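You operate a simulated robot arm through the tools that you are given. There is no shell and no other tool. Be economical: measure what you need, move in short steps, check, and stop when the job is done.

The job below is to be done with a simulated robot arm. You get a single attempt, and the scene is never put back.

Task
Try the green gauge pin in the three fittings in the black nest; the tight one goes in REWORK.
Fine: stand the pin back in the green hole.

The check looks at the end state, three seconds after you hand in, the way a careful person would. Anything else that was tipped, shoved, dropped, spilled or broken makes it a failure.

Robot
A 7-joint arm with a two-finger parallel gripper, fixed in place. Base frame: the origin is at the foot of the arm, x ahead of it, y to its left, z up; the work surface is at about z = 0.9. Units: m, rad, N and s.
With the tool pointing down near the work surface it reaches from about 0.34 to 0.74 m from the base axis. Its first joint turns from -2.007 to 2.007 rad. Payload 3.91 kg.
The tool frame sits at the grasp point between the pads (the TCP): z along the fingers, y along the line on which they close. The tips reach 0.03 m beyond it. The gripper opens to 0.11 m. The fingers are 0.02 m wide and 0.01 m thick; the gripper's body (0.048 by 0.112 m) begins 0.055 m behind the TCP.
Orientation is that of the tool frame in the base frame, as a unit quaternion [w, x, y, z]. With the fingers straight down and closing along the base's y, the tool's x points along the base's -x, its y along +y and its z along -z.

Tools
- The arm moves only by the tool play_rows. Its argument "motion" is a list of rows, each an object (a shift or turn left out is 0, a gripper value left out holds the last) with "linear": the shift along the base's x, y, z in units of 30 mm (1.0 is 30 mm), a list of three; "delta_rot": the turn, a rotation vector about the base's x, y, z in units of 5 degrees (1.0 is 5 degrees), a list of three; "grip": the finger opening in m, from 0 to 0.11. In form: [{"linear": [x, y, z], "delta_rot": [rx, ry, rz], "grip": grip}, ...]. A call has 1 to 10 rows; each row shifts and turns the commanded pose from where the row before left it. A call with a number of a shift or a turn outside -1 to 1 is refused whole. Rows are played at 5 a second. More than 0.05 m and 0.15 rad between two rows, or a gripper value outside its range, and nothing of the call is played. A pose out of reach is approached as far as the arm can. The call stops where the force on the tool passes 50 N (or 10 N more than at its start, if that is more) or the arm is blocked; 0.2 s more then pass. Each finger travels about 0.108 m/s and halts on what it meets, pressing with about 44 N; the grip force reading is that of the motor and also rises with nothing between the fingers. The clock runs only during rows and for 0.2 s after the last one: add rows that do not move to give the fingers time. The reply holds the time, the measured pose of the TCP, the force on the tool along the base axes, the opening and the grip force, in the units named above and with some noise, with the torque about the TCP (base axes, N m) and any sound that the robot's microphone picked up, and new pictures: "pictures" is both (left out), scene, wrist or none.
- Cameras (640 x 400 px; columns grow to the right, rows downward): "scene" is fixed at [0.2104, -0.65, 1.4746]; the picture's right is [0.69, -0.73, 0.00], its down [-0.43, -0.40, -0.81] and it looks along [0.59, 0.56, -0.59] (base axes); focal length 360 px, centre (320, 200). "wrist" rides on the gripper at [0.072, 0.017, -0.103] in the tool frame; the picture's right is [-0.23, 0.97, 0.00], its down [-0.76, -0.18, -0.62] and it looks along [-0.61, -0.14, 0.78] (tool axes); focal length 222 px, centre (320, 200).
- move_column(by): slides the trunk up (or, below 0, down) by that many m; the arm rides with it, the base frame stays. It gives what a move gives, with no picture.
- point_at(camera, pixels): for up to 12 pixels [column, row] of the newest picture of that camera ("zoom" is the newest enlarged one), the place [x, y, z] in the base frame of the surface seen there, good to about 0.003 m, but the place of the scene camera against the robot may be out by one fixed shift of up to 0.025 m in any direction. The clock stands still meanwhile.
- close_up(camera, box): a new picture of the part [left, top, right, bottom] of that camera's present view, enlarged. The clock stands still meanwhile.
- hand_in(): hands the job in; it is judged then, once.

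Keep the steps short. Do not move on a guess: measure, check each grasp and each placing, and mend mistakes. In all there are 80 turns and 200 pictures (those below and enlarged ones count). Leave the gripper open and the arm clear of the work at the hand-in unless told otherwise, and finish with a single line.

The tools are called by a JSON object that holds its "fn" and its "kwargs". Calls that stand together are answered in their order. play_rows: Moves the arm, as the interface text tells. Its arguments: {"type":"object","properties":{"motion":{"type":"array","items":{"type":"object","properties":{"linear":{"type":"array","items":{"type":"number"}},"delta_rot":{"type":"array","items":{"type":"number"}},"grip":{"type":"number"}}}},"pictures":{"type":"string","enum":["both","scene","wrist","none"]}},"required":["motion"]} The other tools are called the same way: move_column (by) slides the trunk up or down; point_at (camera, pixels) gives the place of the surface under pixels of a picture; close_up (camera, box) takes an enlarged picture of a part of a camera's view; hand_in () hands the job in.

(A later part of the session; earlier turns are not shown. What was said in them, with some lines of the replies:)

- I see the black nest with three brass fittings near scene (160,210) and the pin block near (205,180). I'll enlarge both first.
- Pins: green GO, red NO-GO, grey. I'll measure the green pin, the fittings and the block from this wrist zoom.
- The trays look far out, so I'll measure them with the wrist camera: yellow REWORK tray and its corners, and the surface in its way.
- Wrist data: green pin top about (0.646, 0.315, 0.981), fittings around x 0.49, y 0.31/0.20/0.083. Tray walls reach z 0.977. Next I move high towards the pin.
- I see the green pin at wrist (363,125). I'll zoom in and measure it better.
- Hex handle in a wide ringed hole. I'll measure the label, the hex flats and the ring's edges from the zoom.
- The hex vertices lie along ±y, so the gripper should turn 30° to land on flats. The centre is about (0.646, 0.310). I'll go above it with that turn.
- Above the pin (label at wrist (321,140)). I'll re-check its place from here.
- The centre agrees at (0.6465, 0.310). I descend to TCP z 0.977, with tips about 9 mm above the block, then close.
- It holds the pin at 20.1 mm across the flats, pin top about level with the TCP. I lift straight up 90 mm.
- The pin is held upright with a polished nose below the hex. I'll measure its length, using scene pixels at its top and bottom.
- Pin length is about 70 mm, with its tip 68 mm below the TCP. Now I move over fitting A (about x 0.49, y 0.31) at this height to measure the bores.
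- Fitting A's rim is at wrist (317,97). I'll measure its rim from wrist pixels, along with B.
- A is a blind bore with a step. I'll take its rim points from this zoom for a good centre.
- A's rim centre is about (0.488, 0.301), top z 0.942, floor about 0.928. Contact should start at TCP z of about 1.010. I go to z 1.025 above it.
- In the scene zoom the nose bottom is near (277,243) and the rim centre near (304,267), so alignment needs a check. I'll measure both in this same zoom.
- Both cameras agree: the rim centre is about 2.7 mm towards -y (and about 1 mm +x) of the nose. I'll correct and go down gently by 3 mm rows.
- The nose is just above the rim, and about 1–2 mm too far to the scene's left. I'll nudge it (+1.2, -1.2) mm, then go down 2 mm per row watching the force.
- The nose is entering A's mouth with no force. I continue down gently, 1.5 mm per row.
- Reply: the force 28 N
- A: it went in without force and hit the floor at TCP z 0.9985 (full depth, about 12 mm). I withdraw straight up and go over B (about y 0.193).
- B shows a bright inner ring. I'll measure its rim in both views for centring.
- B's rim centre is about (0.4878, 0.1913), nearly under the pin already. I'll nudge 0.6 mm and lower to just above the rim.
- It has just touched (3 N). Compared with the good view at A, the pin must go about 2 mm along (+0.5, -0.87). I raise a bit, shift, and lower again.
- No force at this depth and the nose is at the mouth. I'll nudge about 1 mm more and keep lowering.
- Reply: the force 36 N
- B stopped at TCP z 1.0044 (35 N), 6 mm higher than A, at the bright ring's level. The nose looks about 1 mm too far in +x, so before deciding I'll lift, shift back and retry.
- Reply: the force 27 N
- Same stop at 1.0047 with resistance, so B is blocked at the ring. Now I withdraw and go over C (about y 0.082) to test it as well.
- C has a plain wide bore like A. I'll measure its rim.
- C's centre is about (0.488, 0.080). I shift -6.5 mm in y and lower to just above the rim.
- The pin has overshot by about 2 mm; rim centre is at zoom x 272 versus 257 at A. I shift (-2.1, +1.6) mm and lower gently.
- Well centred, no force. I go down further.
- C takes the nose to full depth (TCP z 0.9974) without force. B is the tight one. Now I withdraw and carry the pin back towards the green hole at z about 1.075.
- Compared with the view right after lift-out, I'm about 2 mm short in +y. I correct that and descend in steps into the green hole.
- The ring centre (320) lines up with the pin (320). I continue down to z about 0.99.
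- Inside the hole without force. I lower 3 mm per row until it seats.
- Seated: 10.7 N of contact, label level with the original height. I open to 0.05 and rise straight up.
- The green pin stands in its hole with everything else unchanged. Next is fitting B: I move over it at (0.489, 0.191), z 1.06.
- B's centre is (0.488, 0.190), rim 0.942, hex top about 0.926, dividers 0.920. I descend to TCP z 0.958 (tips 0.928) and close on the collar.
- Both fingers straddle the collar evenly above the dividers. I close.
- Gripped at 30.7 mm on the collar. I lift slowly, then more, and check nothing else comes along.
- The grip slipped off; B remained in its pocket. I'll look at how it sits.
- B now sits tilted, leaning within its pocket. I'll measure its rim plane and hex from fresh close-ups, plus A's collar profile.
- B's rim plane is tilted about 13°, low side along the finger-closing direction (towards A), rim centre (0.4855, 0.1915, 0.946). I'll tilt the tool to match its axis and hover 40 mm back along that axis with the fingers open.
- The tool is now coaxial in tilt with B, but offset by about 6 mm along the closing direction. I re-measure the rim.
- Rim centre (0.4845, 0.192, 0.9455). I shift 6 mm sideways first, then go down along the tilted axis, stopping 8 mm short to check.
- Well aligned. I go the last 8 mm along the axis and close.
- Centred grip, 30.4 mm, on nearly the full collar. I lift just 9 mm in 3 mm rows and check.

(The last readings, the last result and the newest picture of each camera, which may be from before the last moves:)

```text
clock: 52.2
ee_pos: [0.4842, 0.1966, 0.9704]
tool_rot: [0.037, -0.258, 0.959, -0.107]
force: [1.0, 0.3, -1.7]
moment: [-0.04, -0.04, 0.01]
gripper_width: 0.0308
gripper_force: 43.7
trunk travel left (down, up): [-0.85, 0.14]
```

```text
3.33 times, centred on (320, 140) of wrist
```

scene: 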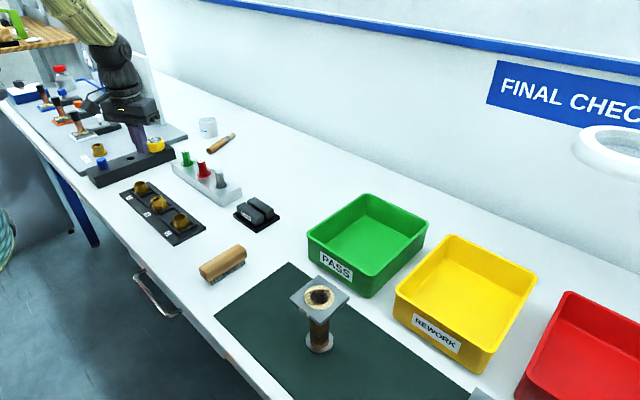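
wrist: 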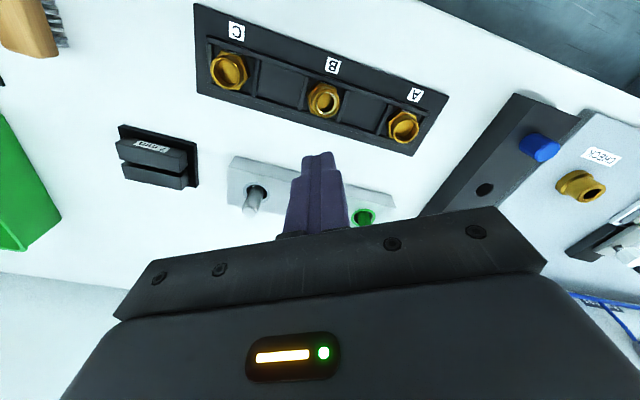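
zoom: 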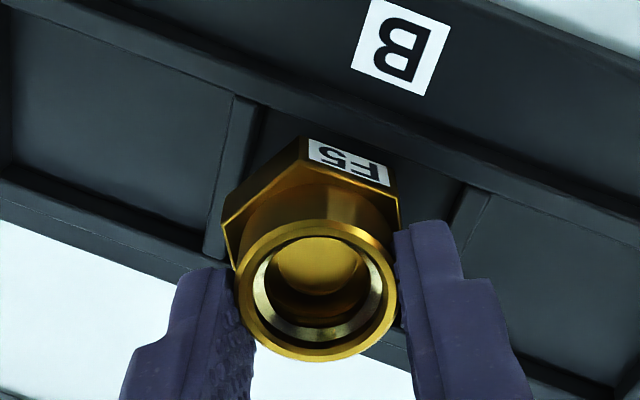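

It came up firmly with the gripper. I continue gently and check for slippage.

{"fn": "play_rows", "kwargs": {"motion": [{"linear": [0, 0, 0.2]}, {"linear": [0, 0, 0.3]}, {"linear": [0, 0, 0.3]}, {"linear": [0, 0, 0.4]}, {"linear": [0, 0, 0.4]}, {"linear": [0, 0, 0.4]}, {"linear": [0, 0, 0.4]}, {"linear": [0, 0, 0.4]}, {"linear": [0, 0, 0.4]}, {}], "pictures": "none"}}

{"fn": "close_up", "kwargs": {"camera": "scene", "box": [100, 120, 210, 240]}}

{"fn": "close_up", "kwargs": {"camera": "wrist", "box": [200, 40, 440, 220]}}

```text
clock: 54.4
ee_pos: [0.4833, 0.199, 1.0668]
tool_rot: [0.035, -0.259, 0.959, -0.107]
force: [0.2, -0.4, -0.7]
moment: [0.03, 0.0, -0.05]
gripper_width: 0.0303
gripper_force: 43.9
trunk travel left (down, up): [-0.85, 0.14]
```

```text
3.33 times, centred on (155, 180) of scene
```

zoom: 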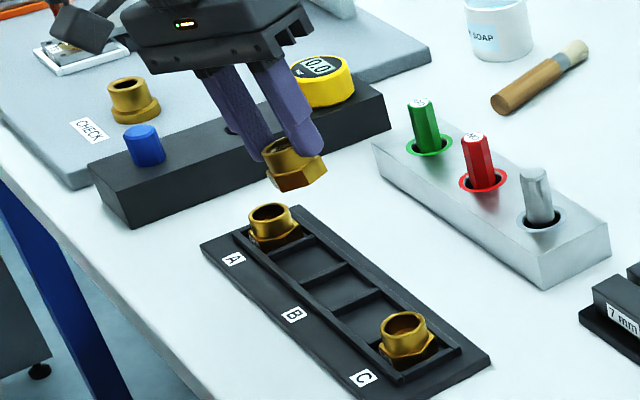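

```text
2.22 times, centred on (320, 130) of wrist
```

zoom: 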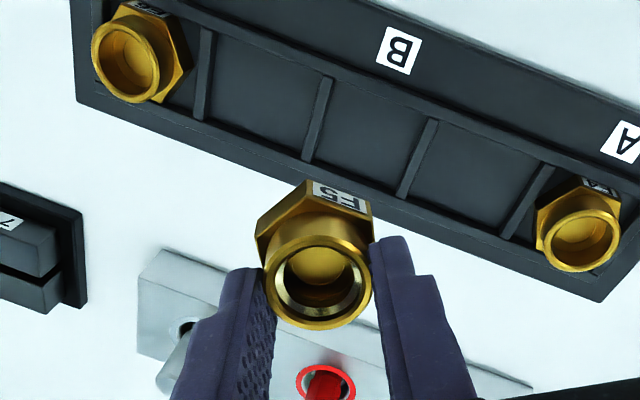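

Firmly held; only B left the nest. Now I level the tool, rise to about z 1.15, and start the carry towards REWORK while turning the wrist back.

{"fn": "play_rows", "kwargs": {"motion": [{"linear": [0, 0, 0.4], "delta_rot": [0.5, 0.35, 0]}, {"linear": [0, 0, 0.5], "delta_rot": [0.6, 0.4, 0]}, {"linear": [0, 0, 0.6], "delta_rot": [0.6, 0.4, 0]}, {"linear": [0, -0.3, 0.6], "delta_rot": [0.45, 0.32, 0]}, {"linear": [0, -0.5, 0.5], "delta_rot": [0, 0, -0.6]}, {"linear": [0, -0.7, 0.2], "delta_rot": [0, 0, -0.8]}, {"linear": [0, -0.8, 0], "delta_rot": [0, 0, -0.8]}, {"linear": [0, -0.8, 0], "delta_rot": [0, 0, -0.8]}, {"linear": [0, -0.8, 0], "delta_rot": [0, 0, -0.8]}, {"linear": [0, -0.8, 0], "delta_rot": [0, 0, -0.8]}], "pictures": "none"}}

{"fn": "play_rows", "kwargs": {"motion": [{"linear": [0, -0.8, 0], "delta_rot": [0, 0, -0.8]}, {"linear": [0, -0.8, 0], "delta_rot": [0, 0, -0.8]}, {"linear": [0, -0.8, 0], "delta_rot": [0, 0, -0.8]}, {"linear": [0, -0.8, 0], "delta_rot": [0, 0, -0.8]}, {"linear": [0, -0.8, 0], "delta_rot": [0, 0, -0.8]}, {"linear": [0.1, -0.8, 0], "delta_rot": [0, 0, -0.8]}, {"linear": [0.3, -0.8, 0], "delta_rot": [0, 0, -0.8]}, {"linear": [0.4, -0.8, 0], "delta_rot": [0, 0, -0.8]}, {"linear": [0.4, -0.7, 0], "delta_rot": [0, 0, -0.4]}, {}]}}

```text
clock: 56.6
ee_pos: [0.482, 0.0552, 1.1516]
tool_rot: [0.0, -0.06, 0.998, -0.001]
force: [0.8, 0.0, 0.3]
moment: [0.0, 0.0, 0.0]
gripper_width: 0.0301
gripper_force: 44.3
trunk travel left (down, up): [-0.85, 0.14]
```

```text
clock: 58.8
ee_pos: [0.5213, -0.1559, 1.1516]
tool_rot: [0.0, 0.234, 0.972, -0.001]
force: [-0.4, -0.4, -2.3]
moment: [-0.02, -0.01, 0.02]
gripper_width: 0.0302
gripper_force: 43.7
trunk travel left (down, up): [-0.85, 0.14]
```

scene: 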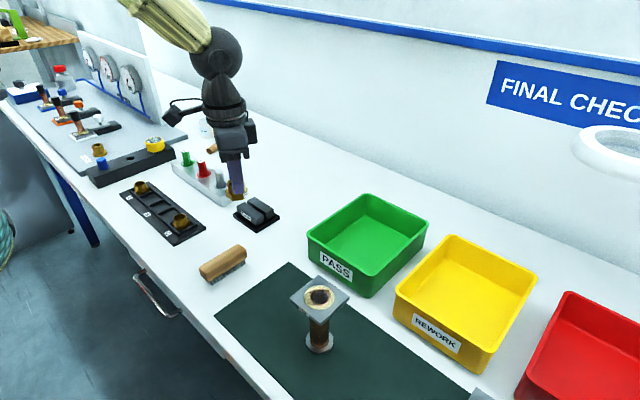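
wrist: 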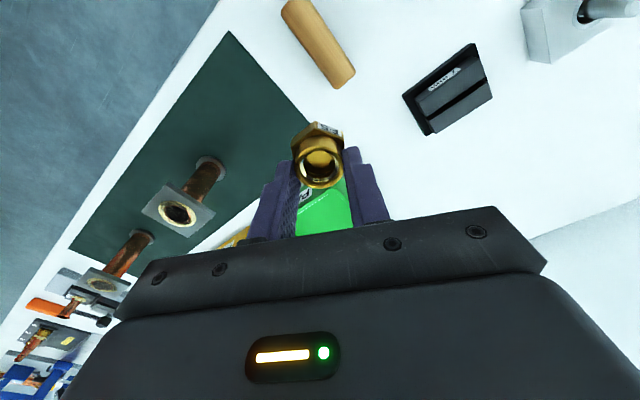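

Still held. I carry on towards the near part of the REWORK tray at z 1.15, and see how far the arm reaches.

{"fn": "play_rows", "kwargs": {"motion": [{"linear": [0.3, -0.8, 0]}, {"linear": [0.3, -0.9, 0]}, {"linear": [0.3, -0.9, 0]}, {"linear": [0.3, -0.9, 0]}, {"linear": [0.3, -0.9, 0]}, {"linear": [0.3, -0.9, 0]}, {"linear": [0.3, -0.9, 0]}, {"linear": [0.3, -0.9, 0]}, {"linear": [0.3, -0.9, 0]}, {}]}}

```text
clock: 61.0
ee_pos: [0.6049, -0.3954, 1.1489]
tool_rot: [0.0, 0.232, 0.973, 0.0]
force: [0.6, -0.5, -1.5]
moment: [0.01, -0.03, 0.01]
gripper_width: 0.0301
gripper_force: 43.9
trunk travel left (down, up): [-0.85, 0.14]
```

scene: 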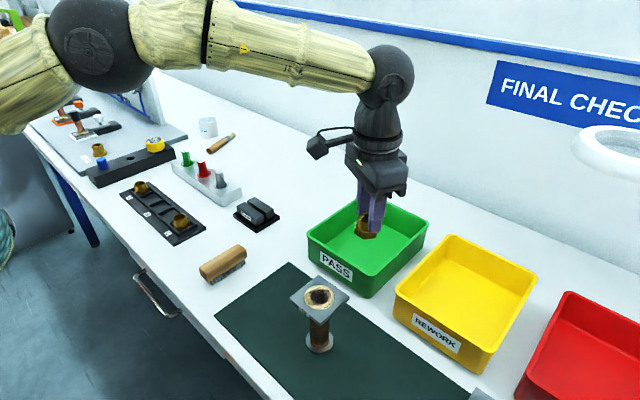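
wrist: 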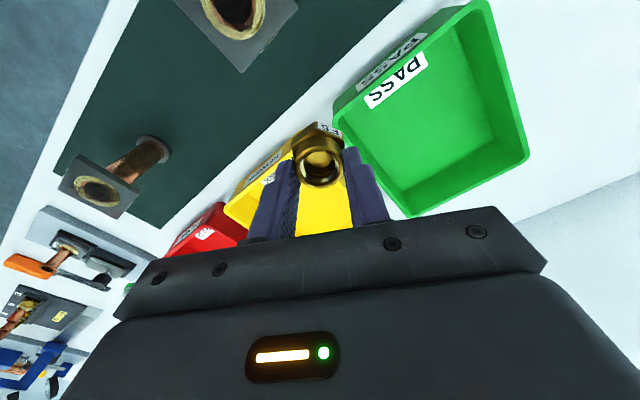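

Position follows the command here (r about 0.72). I push on outwards towards (0.68, -0.48) to see if it still follows.

{"fn": "play_rows", "kwargs": {"motion": [{"linear": [0.5, -0.55, 0]}, {"linear": [0.5, -0.55, 0]}, {"linear": [0.5, -0.55, 0]}, {"linear": [0.5, -0.55, 0]}, {"linear": [0.5, -0.55, 0]}, {}]}}

```text
clock: 62.4
ee_pos: [0.6173, -0.422, 1.1427]
tool_rot: [0.0, 0.233, 0.972, 0.0]
force: [-0.3, 0.5, -2.0]
moment: [0.02, -0.06, 0.01]
gripper_width: 0.0303
gripper_force: 43.7
out of reach, approached as far as the arm can: row 2, 3, 4, 5
trunk travel left (down, up): [-0.85, 0.14]
```

scene: 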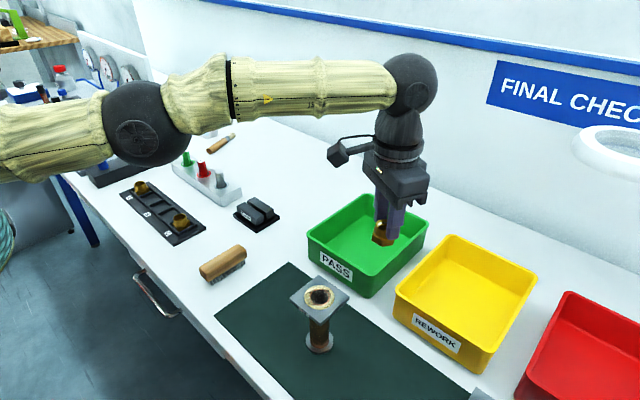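
wrist: 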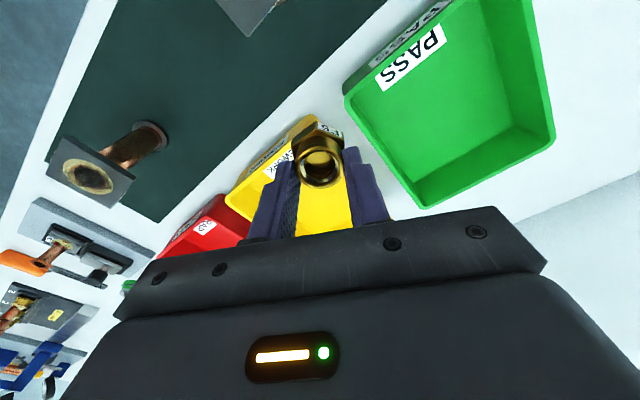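

The arm saturates at r about 0.747 with the tool vertical. Tilting the fingers outwards by about 30° gains reach. I back off first to know where the command stands.

{"fn": "play_rows", "kwargs": {"motion": [{"linear": [-0.5, 0.4, 0]}, {"linear": [-0.5, 0.4, 0]}, {}], "pictures": "none"}}

```text
clock: 63.2
ee_pos: [0.5872, -0.3983, 1.1429]
tool_rot: [0.0, 0.232, 0.973, -0.001]
force: [-0.1, 0.2, -0.9]
moment: [0.0, -0.01, 0.0]
gripper_width: 0.0304
gripper_force: 43.5
trunk travel left (down, up): [-0.85, 0.14]
```

The command follows the actual pose, good. Now I tilt the fingers outwards 30° in 5° rows.

{"fn": "play_rows", "kwargs": {"motion": [{"delta_rot": [-0.57, -0.82, 0]}, {"delta_rot": [-0.57, -0.82, 0]}, {"delta_rot": [-0.57, -0.82, 0]}, {"delta_rot": [-0.57, -0.82, 0]}, {"delta_rot": [-0.57, -0.82, 0]}, {"delta_rot": [-0.57, -0.82, 0]}, {}]}}

```text
clock: 64.8
ee_pos: [0.5859, -0.3984, 1.1441]
tool_rot: [0.241, 0.226, 0.939, -0.095]
force: [0.7, 0.0, -1.6]
moment: [0.04, 0.07, 0.02]
gripper_width: 0.03
gripper_force: 43.9
trunk travel left (down, up): [-0.85, 0.14]
```

scene: 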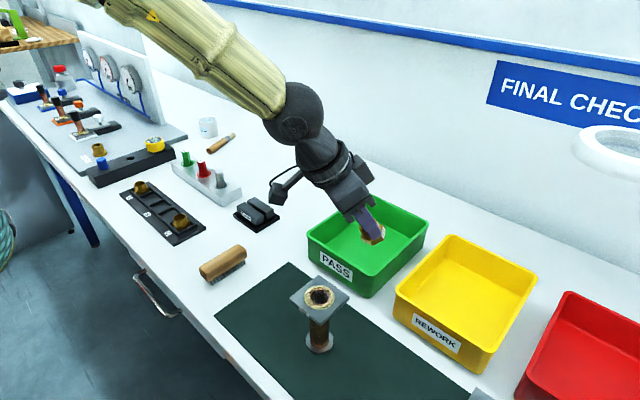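
wrist: 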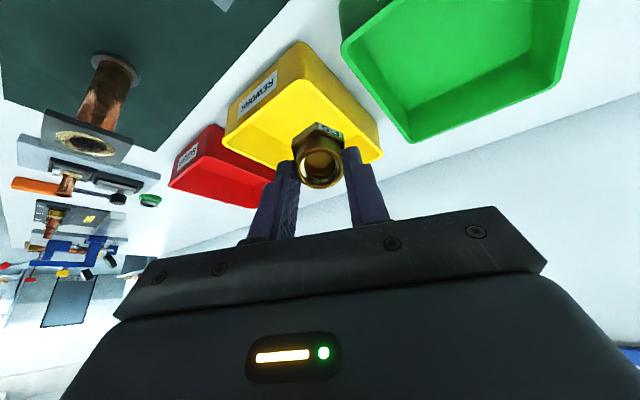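

Tilt done, fitting still firmly held. The yellow tray is well seen now, so I measure its rim and floor with the wrist camera.

{"fn": "point_at", "kwargs": {"camera": "wrist", "pixels": [[224, 143], [340, 112], [382, 153], [300, 45], [270, 128], [285, 125], [275, 145], [345, 130], [262, 105], [330, 118], [360, 148], [255, 135]]}}

{"fn": "close_up", "kwargs": {"camera": "wrist", "box": [200, 30, 400, 180]}}

```text
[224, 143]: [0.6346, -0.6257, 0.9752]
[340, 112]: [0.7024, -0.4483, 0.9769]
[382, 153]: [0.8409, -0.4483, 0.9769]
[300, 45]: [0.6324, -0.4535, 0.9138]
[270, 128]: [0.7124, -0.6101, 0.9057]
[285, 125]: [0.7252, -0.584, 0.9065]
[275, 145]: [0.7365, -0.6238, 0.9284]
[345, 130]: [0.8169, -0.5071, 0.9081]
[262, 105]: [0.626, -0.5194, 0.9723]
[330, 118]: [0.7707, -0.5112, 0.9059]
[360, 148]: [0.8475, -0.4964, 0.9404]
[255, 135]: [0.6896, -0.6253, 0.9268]
```

```text
2.67 times, centred on (300, 105) of wrist
```

zoom: 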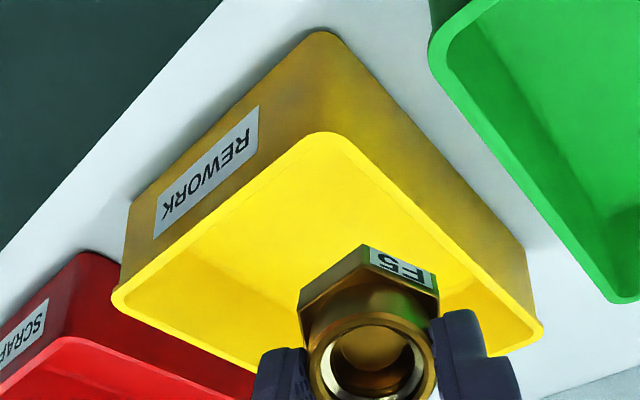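

Tray: rim z 0.977, x 0.63–0.845, y -0.447 to -0.626, floor z 0.906. I aim to set the fitting's base at about (0.682, -0.52). First I hover at TCP (0.660, -0.505, 1.08).

{"fn": "play_rows", "kwargs": {"motion": [{"linear": [0.49, -0.71, -0.4]}, {"linear": [0.49, -0.71, -0.43]}, {"linear": [0.49, -0.71, -0.43]}, {"linear": [0.49, -0.71, -0.43]}, {"linear": [0.49, -0.71, -0.43]}, {}]}}

{"fn": "close_up", "kwargs": {"camera": "scene", "box": [340, 160, 560, 390]}}

```text
clock: 66.2
ee_pos: [0.659, -0.5068, 1.0817]
tool_rot: [0.24, 0.225, 0.94, -0.094]
force: [-0.6, -0.2, -1.9]
moment: [0.04, 0.04, 0.0]
gripper_width: 0.0298
gripper_force: 43.8
trunk travel left (down, up): [-0.85, 0.14]
```

scene: 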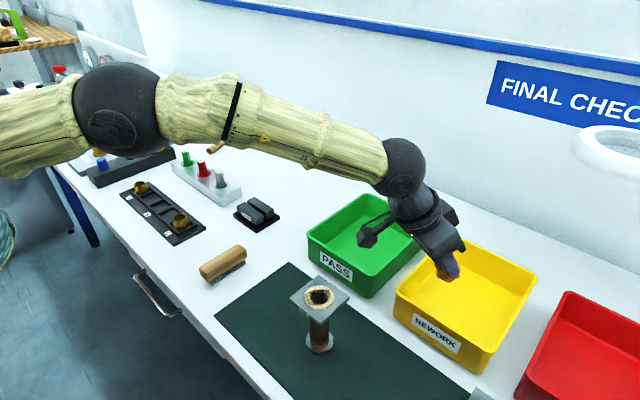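
wrist: 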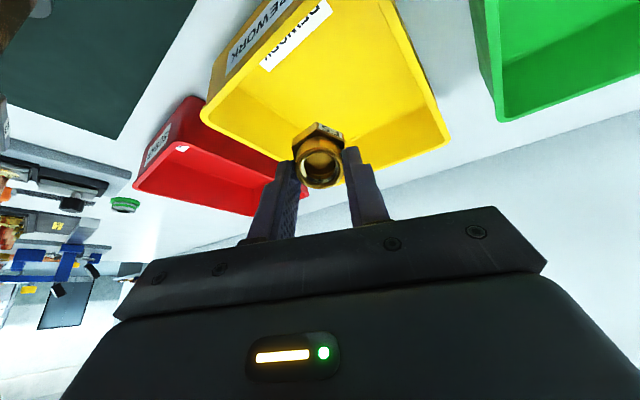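

```text
1.74 times, centred on (450, 275) of scene
```

zoom: 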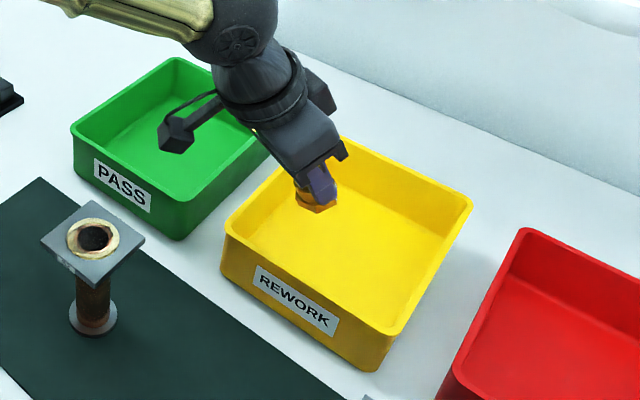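

Reach is fine. The wrist camera housing (scene zoom (175,137)) will come lower, so I check its clearance from the flanged tube and green tray.

{"fn": "point_at", "kwargs": {"camera": "zoom", "pixels": [[144, 241], [92, 201], [42, 241], [104, 282], [160, 137], [176, 148], [190, 132], [176, 122], [285, 160], [335, 150], [320, 207], [262, 150]]}}

```text
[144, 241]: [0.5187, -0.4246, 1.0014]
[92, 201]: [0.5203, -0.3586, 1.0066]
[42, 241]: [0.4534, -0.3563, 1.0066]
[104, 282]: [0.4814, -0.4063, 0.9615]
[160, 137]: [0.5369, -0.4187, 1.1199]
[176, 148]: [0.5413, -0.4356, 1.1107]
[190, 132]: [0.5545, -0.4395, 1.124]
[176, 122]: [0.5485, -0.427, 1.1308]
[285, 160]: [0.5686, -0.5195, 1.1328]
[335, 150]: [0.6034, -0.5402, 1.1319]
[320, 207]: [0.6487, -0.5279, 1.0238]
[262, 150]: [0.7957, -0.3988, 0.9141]
```

The camera block clears the flange corner by about 18 mm sideways. I move 12 mm further out in x for margin, then lower in part.

{"fn": "play_rows", "kwargs": {"motion": [{"linear": [0.4, 0, 0]}, {"linear": [0, 0, -0.5]}, {"linear": [0, 0, -0.5]}, {"linear": [0, 0, -0.5]}, {"linear": [0, 0, -0.5]}, {}]}}

{"fn": "close_up", "kwargs": {"camera": "scene", "box": [280, 180, 500, 380]}}

```text
clock: 67.6
ee_pos: [0.6702, -0.5037, 1.0193]
tool_rot: [0.241, 0.225, 0.939, -0.093]
force: [0.3, 1.1, -1.6]
moment: [0.01, 0.0, -0.01]
gripper_width: 0.0298
gripper_force: 43.6
trunk travel left (down, up): [-0.85, 0.14]
```

scene: 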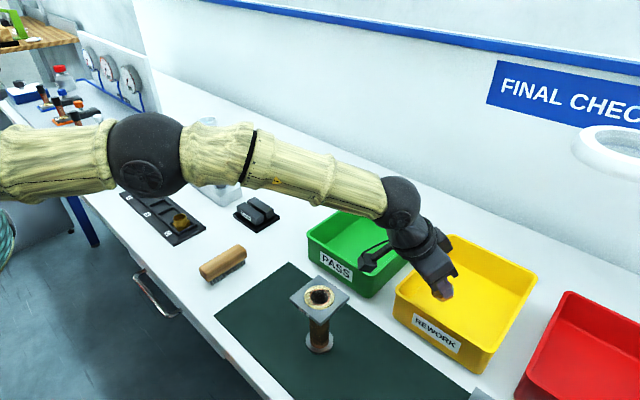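
wrist: 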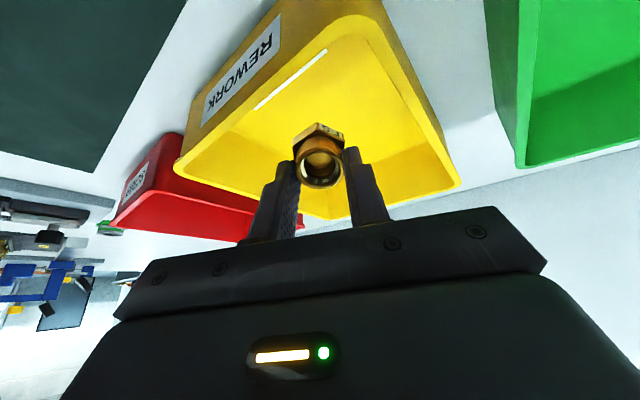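

```text
2.00 times, centred on (390, 280) of scene
```

zoom: 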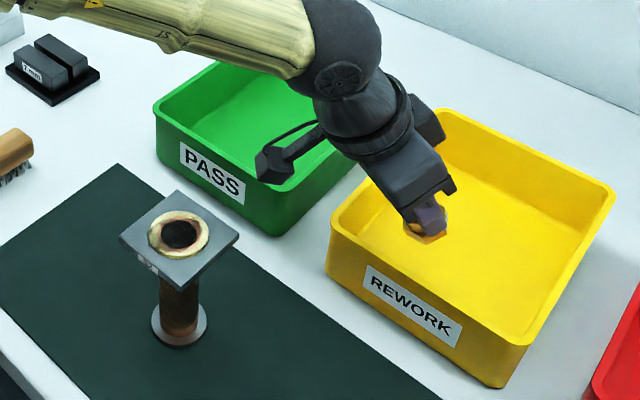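

Clear all around. I lower another 33 mm, then check before touching down.

{"fn": "play_rows", "kwargs": {"motion": [{"linear": [0, 0, -0.4]}, {"linear": [0, 0, -0.4]}, {"linear": [0, 0, -0.3]}, {}]}}

{"fn": "close_up", "kwargs": {"camera": "scene", "box": [300, 200, 480, 360]}}

{"fn": "close_up", "kwargs": {"camera": "wrist", "box": [220, 60, 420, 220]}}

```text
clock: 68.6
ee_pos: [0.6707, -0.5046, 0.9875]
tool_rot: [0.241, 0.226, 0.939, -0.094]
force: [0.7, 0.2, -1.4]
moment: [0.03, 0.02, 0.02]
gripper_width: 0.0297
gripper_force: 44.0
trunk travel left (down, up): [-0.85, 0.14]
```

scene: 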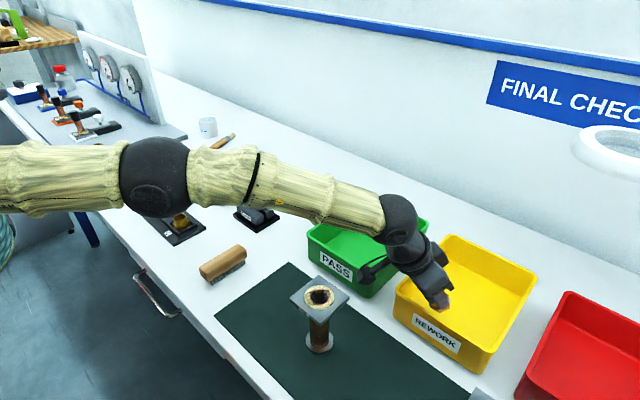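
wrist: 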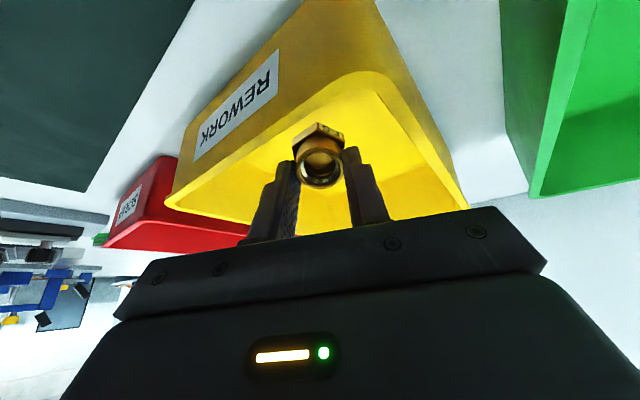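

```text
2.50 times, centred on (390, 280) of scene
```

zoom: 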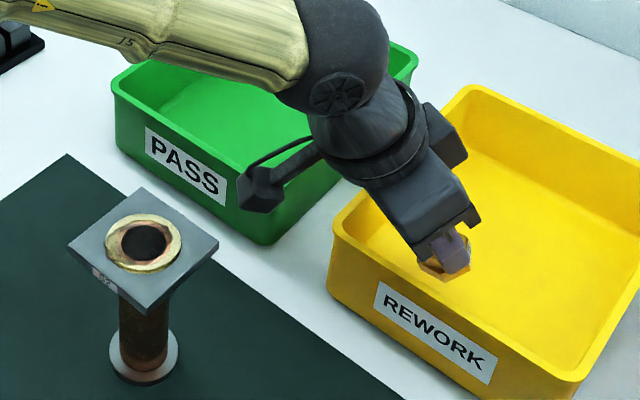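

```text
2.50 times, centred on (320, 140) of wrist
```

zoom: 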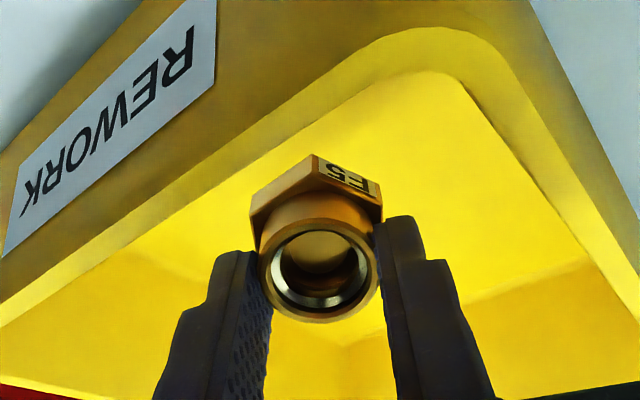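

Fingers and body clear the rim. I lower 3 mm per row until the base touches the floor.

{"fn": "play_rows", "kwargs": {"motion": [{"linear": [0, 0, -0.1]}, {"linear": [0, 0, -0.1]}, {"linear": [0, 0, -0.1]}, {"linear": [0, 0, -0.1]}, {"linear": [0, 0, -0.1]}, {}], "pictures": "none"}}

{"fn": "close_up", "kwargs": {"camera": "scene", "box": [300, 200, 480, 360]}}

```text
clock: 70.0
ee_pos: [0.6716, -0.5055, 0.9731]
tool_rot: [0.24, 0.226, 0.939, -0.095]
force: [-0.2, 0.5, -1.7]
moment: [0.04, 0.06, -0.03]
gripper_width: 0.0297
gripper_force: 44.4
trunk travel left (down, up): [-0.85, 0.14]
```

```text
2.50 times, centred on (390, 280) of scene
```

zoom: 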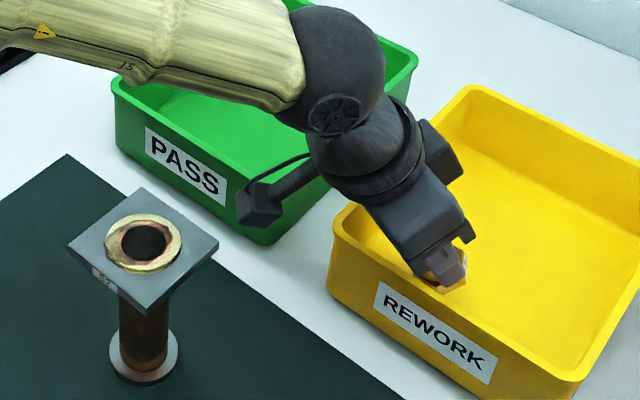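

{"fn": "play_rows", "kwargs": {"motion": [{"linear": [0, 0, -0.1]}, {"linear": [0, 0, -0.1]}, {"linear": [0, 0, -0.07]}, {}], "pictures": "none"}}

{"fn": "close_up", "kwargs": {"camera": "wrist", "box": [220, 60, 420, 220]}}

```text
clock: 71.0
ee_pos: [0.6705, -0.5038, 0.9637]
tool_rot: [0.241, 0.226, 0.939, -0.095]
force: [-0.5, 0.7, -1.6]
moment: [0.03, 0.05, -0.01]
gripper_width: 0.0297
gripper_force: 44.1
trunk travel left (down, up): [-0.85, 0.14]
```

```text
2.50 times, centred on (320, 140) of wrist
```

zoom: 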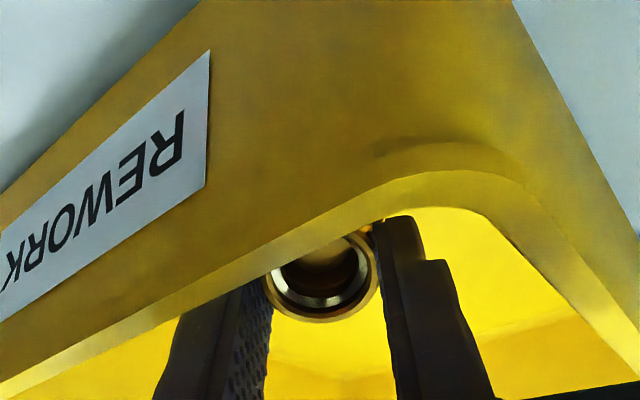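

{"fn": "play_rows", "kwargs": {"motion": [{"linear": [0, 0, -0.06]}, {"linear": [0, 0, -0.06]}, {"linear": [0, 0, -0.06]}, {}], "pictures": "none"}}

{"fn": "close_up", "kwargs": {"camera": "scene", "box": [370, 220, 480, 330]}}

```text
clock: 72.0
ee_pos: [0.6711, -0.5046, 0.9579]
tool_rot: [0.241, 0.225, 0.94, -0.093]
force: [-0.1, -0.2, -1.3]
moment: [0.02, 0.01, 0.02]
gripper_width: 0.0296
gripper_force: 43.7
trunk travel left (down, up): [-0.85, 0.14]
```

```text
3.64 times, centred on (425, 275) of scene
```

zoom: 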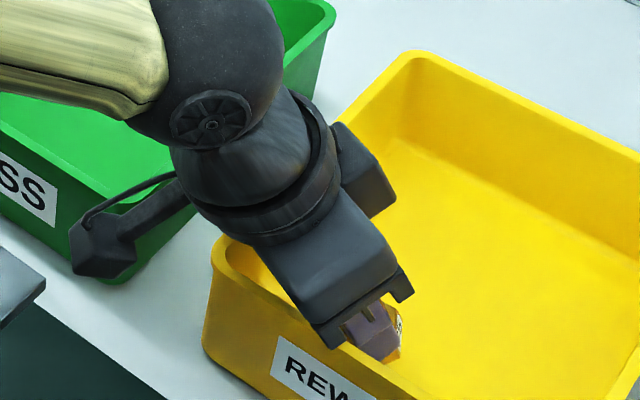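

No contact yet. I check how close the gripper body's lower corner is to the near rim, and the fitting's lowest point.

{"fn": "point_at", "kwargs": {"camera": "zoom", "pixels": [[332, 342], [318, 325], [280, 288], [410, 295], [240, 270], [350, 360], [372, 350], [395, 350], [80, 270], [125, 275], [420, 340]]}}

```text
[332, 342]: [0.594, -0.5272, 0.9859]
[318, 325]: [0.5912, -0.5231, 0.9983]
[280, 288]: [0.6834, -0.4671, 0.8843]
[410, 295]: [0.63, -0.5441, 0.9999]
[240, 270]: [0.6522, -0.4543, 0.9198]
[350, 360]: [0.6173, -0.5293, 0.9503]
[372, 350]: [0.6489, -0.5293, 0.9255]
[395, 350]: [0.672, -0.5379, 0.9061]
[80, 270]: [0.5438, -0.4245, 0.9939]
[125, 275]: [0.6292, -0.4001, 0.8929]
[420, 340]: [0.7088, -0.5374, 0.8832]
```

Body is about 30 mm above the rim; camera block clear. I continue down.

{"fn": "play_rows", "kwargs": {"motion": [{"linear": [0, 0, -0.06]}, {"linear": [0, 0, -0.06]}, {"linear": [0, 0, -0.06]}, {}], "pictures": "none"}}

```text
clock: 73.0
ee_pos: [0.6706, -0.5045, 0.9585]
tool_rot: [0.243, 0.225, 0.939, -0.095]
force: [-0.1, -1.7, 12.0]
moment: [-0.06, -0.04, -0.04]
gripper_width: 0.0296
gripper_force: 43.9
trunk travel left (down, up): [-0.85, 0.14]
```

Touched down (12 N). I ease up 1.5 mm, open the fingers to 0.05 and look.

{"fn": "play_rows", "kwargs": {"motion": [{"linear": [0, 0, 0.05]}, {"grip": 0.034}, {"grip": 0.04}, {"grip": 0.05}, {"grip": 0.05}, {}]}}

{"fn": "close_up", "kwargs": {"camera": "scene", "box": [370, 220, 480, 330]}}

{"fn": "close_up", "kwargs": {"camera": "wrist", "box": [220, 60, 420, 220]}}

```text
clock: 74.4
ee_pos: [0.6716, -0.5043, 0.9561]
tool_rot: [0.241, 0.225, 0.94, -0.094]
force: [-0.3, -0.1, 0.1]
moment: [-0.01, -0.01, -0.03]
gripper_width: 0.0499
gripper_force: 0.0
trunk travel left (down, up): [-0.85, 0.14]
```

scene: 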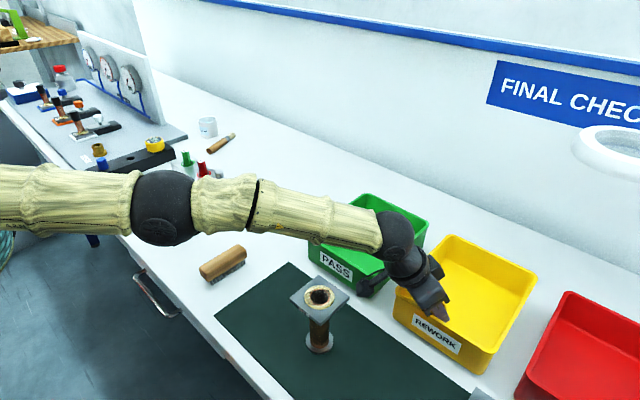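
wrist: 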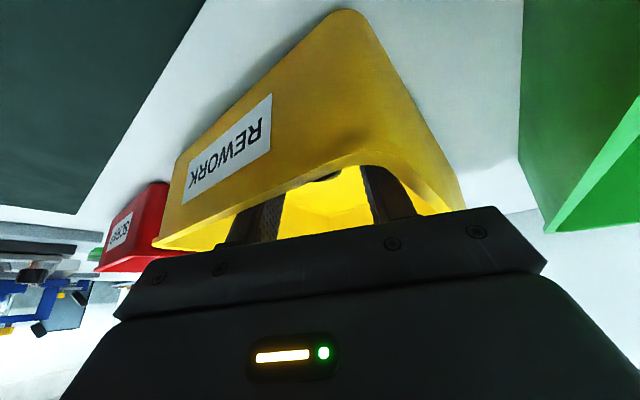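

```text
3.64 times, centred on (425, 275) of scene
```

zoom: 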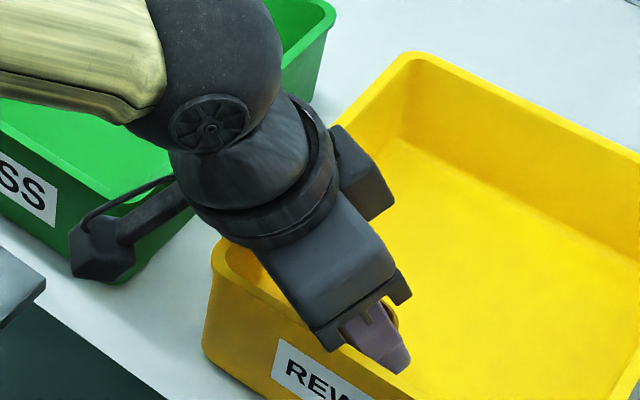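

```text
2.50 times, centred on (320, 140) of wrist
```

zoom: 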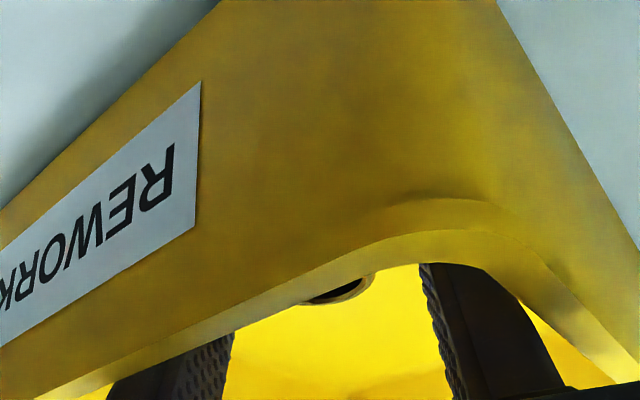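

Released; the fitting stands between the fingers. I go straight up 120 mm, keeping the camera block away from the flange.

{"fn": "play_rows", "kwargs": {"motion": [{"linear": [0, 0, 0.3]}, {"linear": [0, 0, 0.4]}, {"linear": [0, 0, 0.7]}, {"linear": [0, 0, 0.8]}, {"linear": [0, 0, 0.9]}, {"linear": [0, 0, 0.9]}, {}]}}

{"fn": "close_up", "kwargs": {"camera": "scene", "box": [370, 220, 550, 390]}}

{"fn": "close_up", "kwargs": {"camera": "wrist", "box": [180, 0, 480, 200]}}

```text
clock: 76.0
ee_pos: [0.672, -0.5041, 1.0759]
tool_rot: [0.241, 0.226, 0.939, -0.094]
force: [0.1, -0.3, 0.3]
moment: [0.03, 0.0, -0.02]
gripper_width: 0.05
gripper_force: 0.0
trunk travel left (down, up): [-0.85, 0.14]
```

scene: 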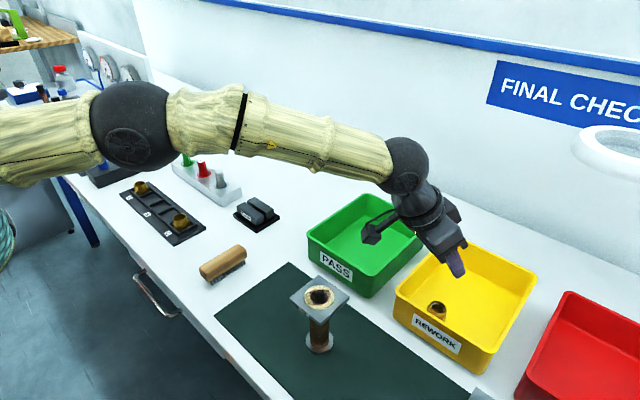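
wrist: 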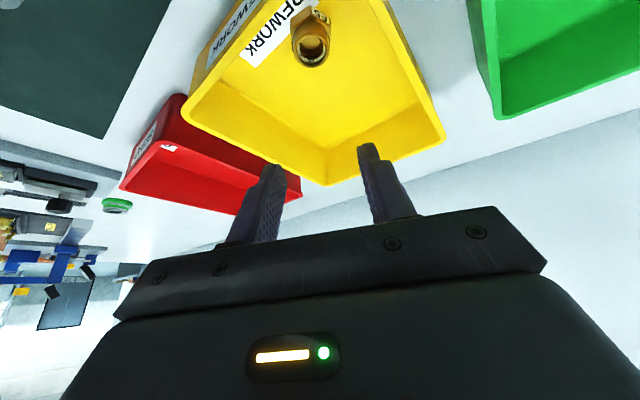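

```text
2.35 times, centred on (460, 305) of scene
```

zoom: 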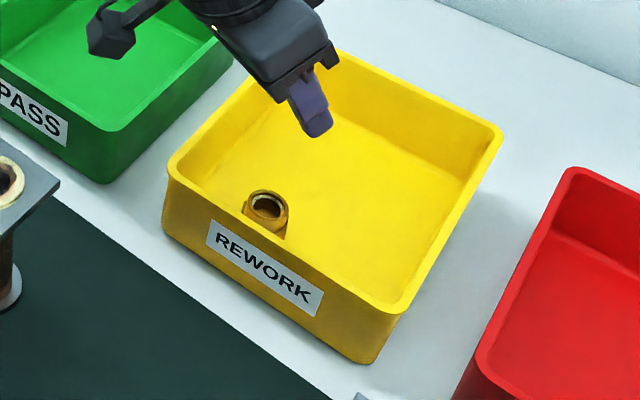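

```text
2.00 times, centred on (330, 100) of wrist
```

zoom: 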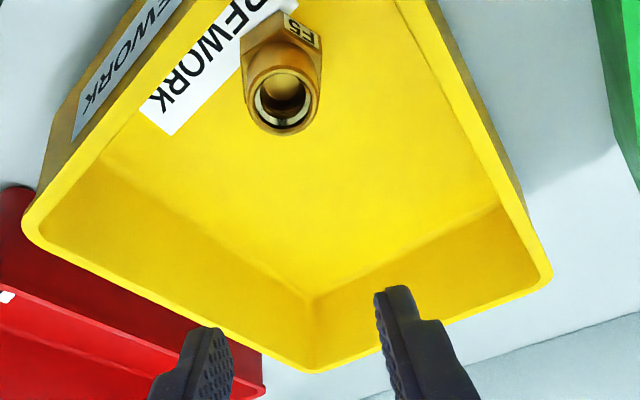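

B (label F5) stands upright inside REWORK. I raise further, retract, level the tool and clear the view for a last check.

{"fn": "play_rows", "kwargs": {"motion": [{"linear": [0, 0, 1]}, {"linear": [0, 0, 1]}, {"linear": [0, 0, 1], "grip": 0.1}, {"linear": [-0.6, 0.6, 0.8], "delta_rot": [0.57, 0.82, 0]}, {"linear": [-0.8, 0.8, 0], "delta_rot": [0.57, 0.82, 0]}, {"linear": [-0.8, 0.8, 0], "delta_rot": [0.57, 0.82, 0]}, {"linear": [-0.8, 0.8, 0], "delta_rot": [0.57, 0.82, 0]}, {"linear": [-0.8, 0.8, 0], "delta_rot": [0.57, 0.82, 0]}, {"linear": [-0.8, 0.8, 0], "delta_rot": [0.57, 0.82, 0]}, {}]}}

{"fn": "close_up", "kwargs": {"camera": "scene", "box": [80, 120, 280, 280]}}

{"fn": "close_up", "kwargs": {"camera": "scene", "box": [280, 180, 560, 400]}}

```text
clock: 78.2
ee_pos: [0.5317, -0.3667, 1.1889]
tool_rot: [-0.001, 0.234, 0.972, -0.001]
force: [-1.1, -0.1, 0.1]
moment: [-0.01, 0.0, -0.02]
gripper_width: 0.1002
gripper_force: 0.1
trunk travel left (down, up): [-0.85, 0.14]
```

scene: 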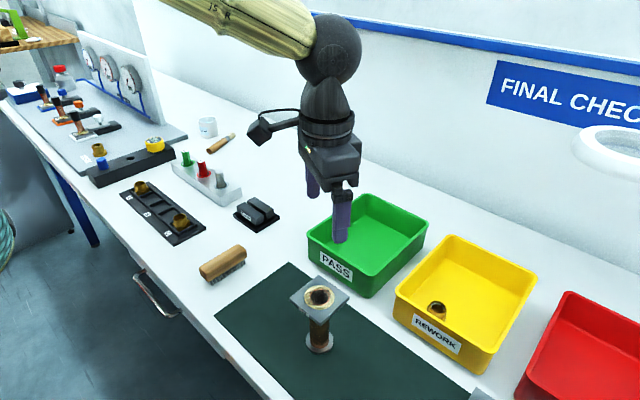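
wrist: 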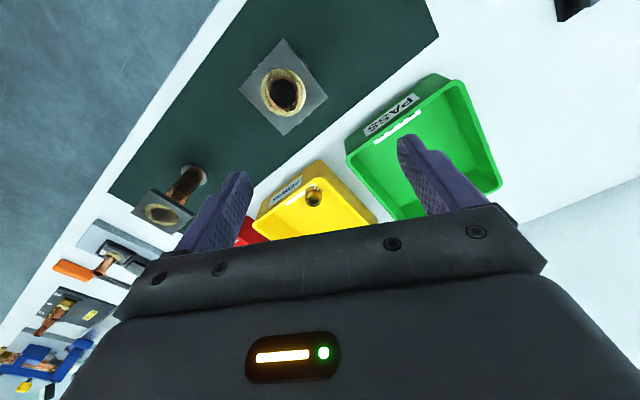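

```text
2.50 times, centred on (180, 200) of scene
```

zoom: 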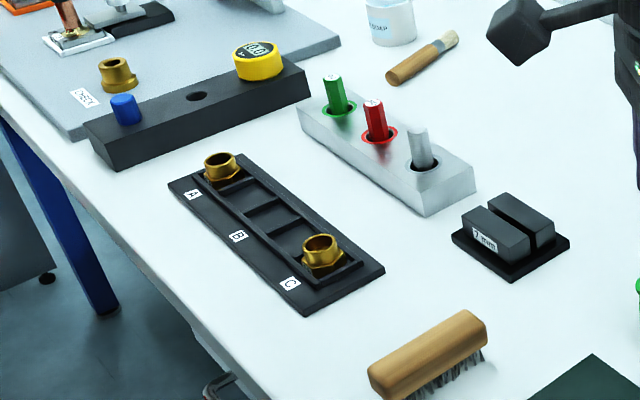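

```text
1.82 times, centred on (420, 290) of scene
```

zoom: 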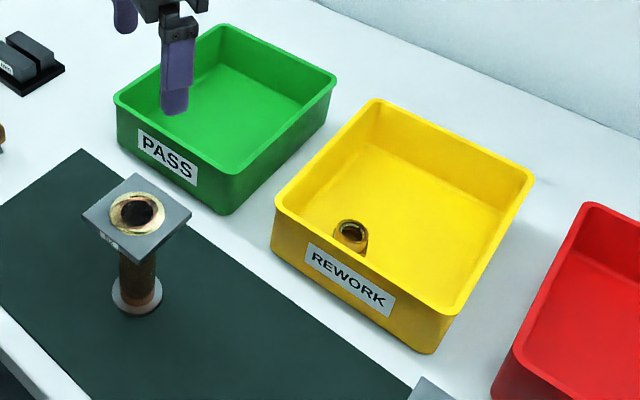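

Everything is in place: the pin stands in the green hole, A and C are in the nest, and B is upright in REWORK. The gripper is open and high above the work, so I hand in.

{"fn": "hand_in", "kwargs": {}}

```text
The job is handed in.
```

Handed in: fitting B was the tight one and now stands in REWORK after one dropped grip tipped it in its pocket (nothing else moved); A and C took the pin to full depth and stay in the nest, and the green pin is back in its green hole.
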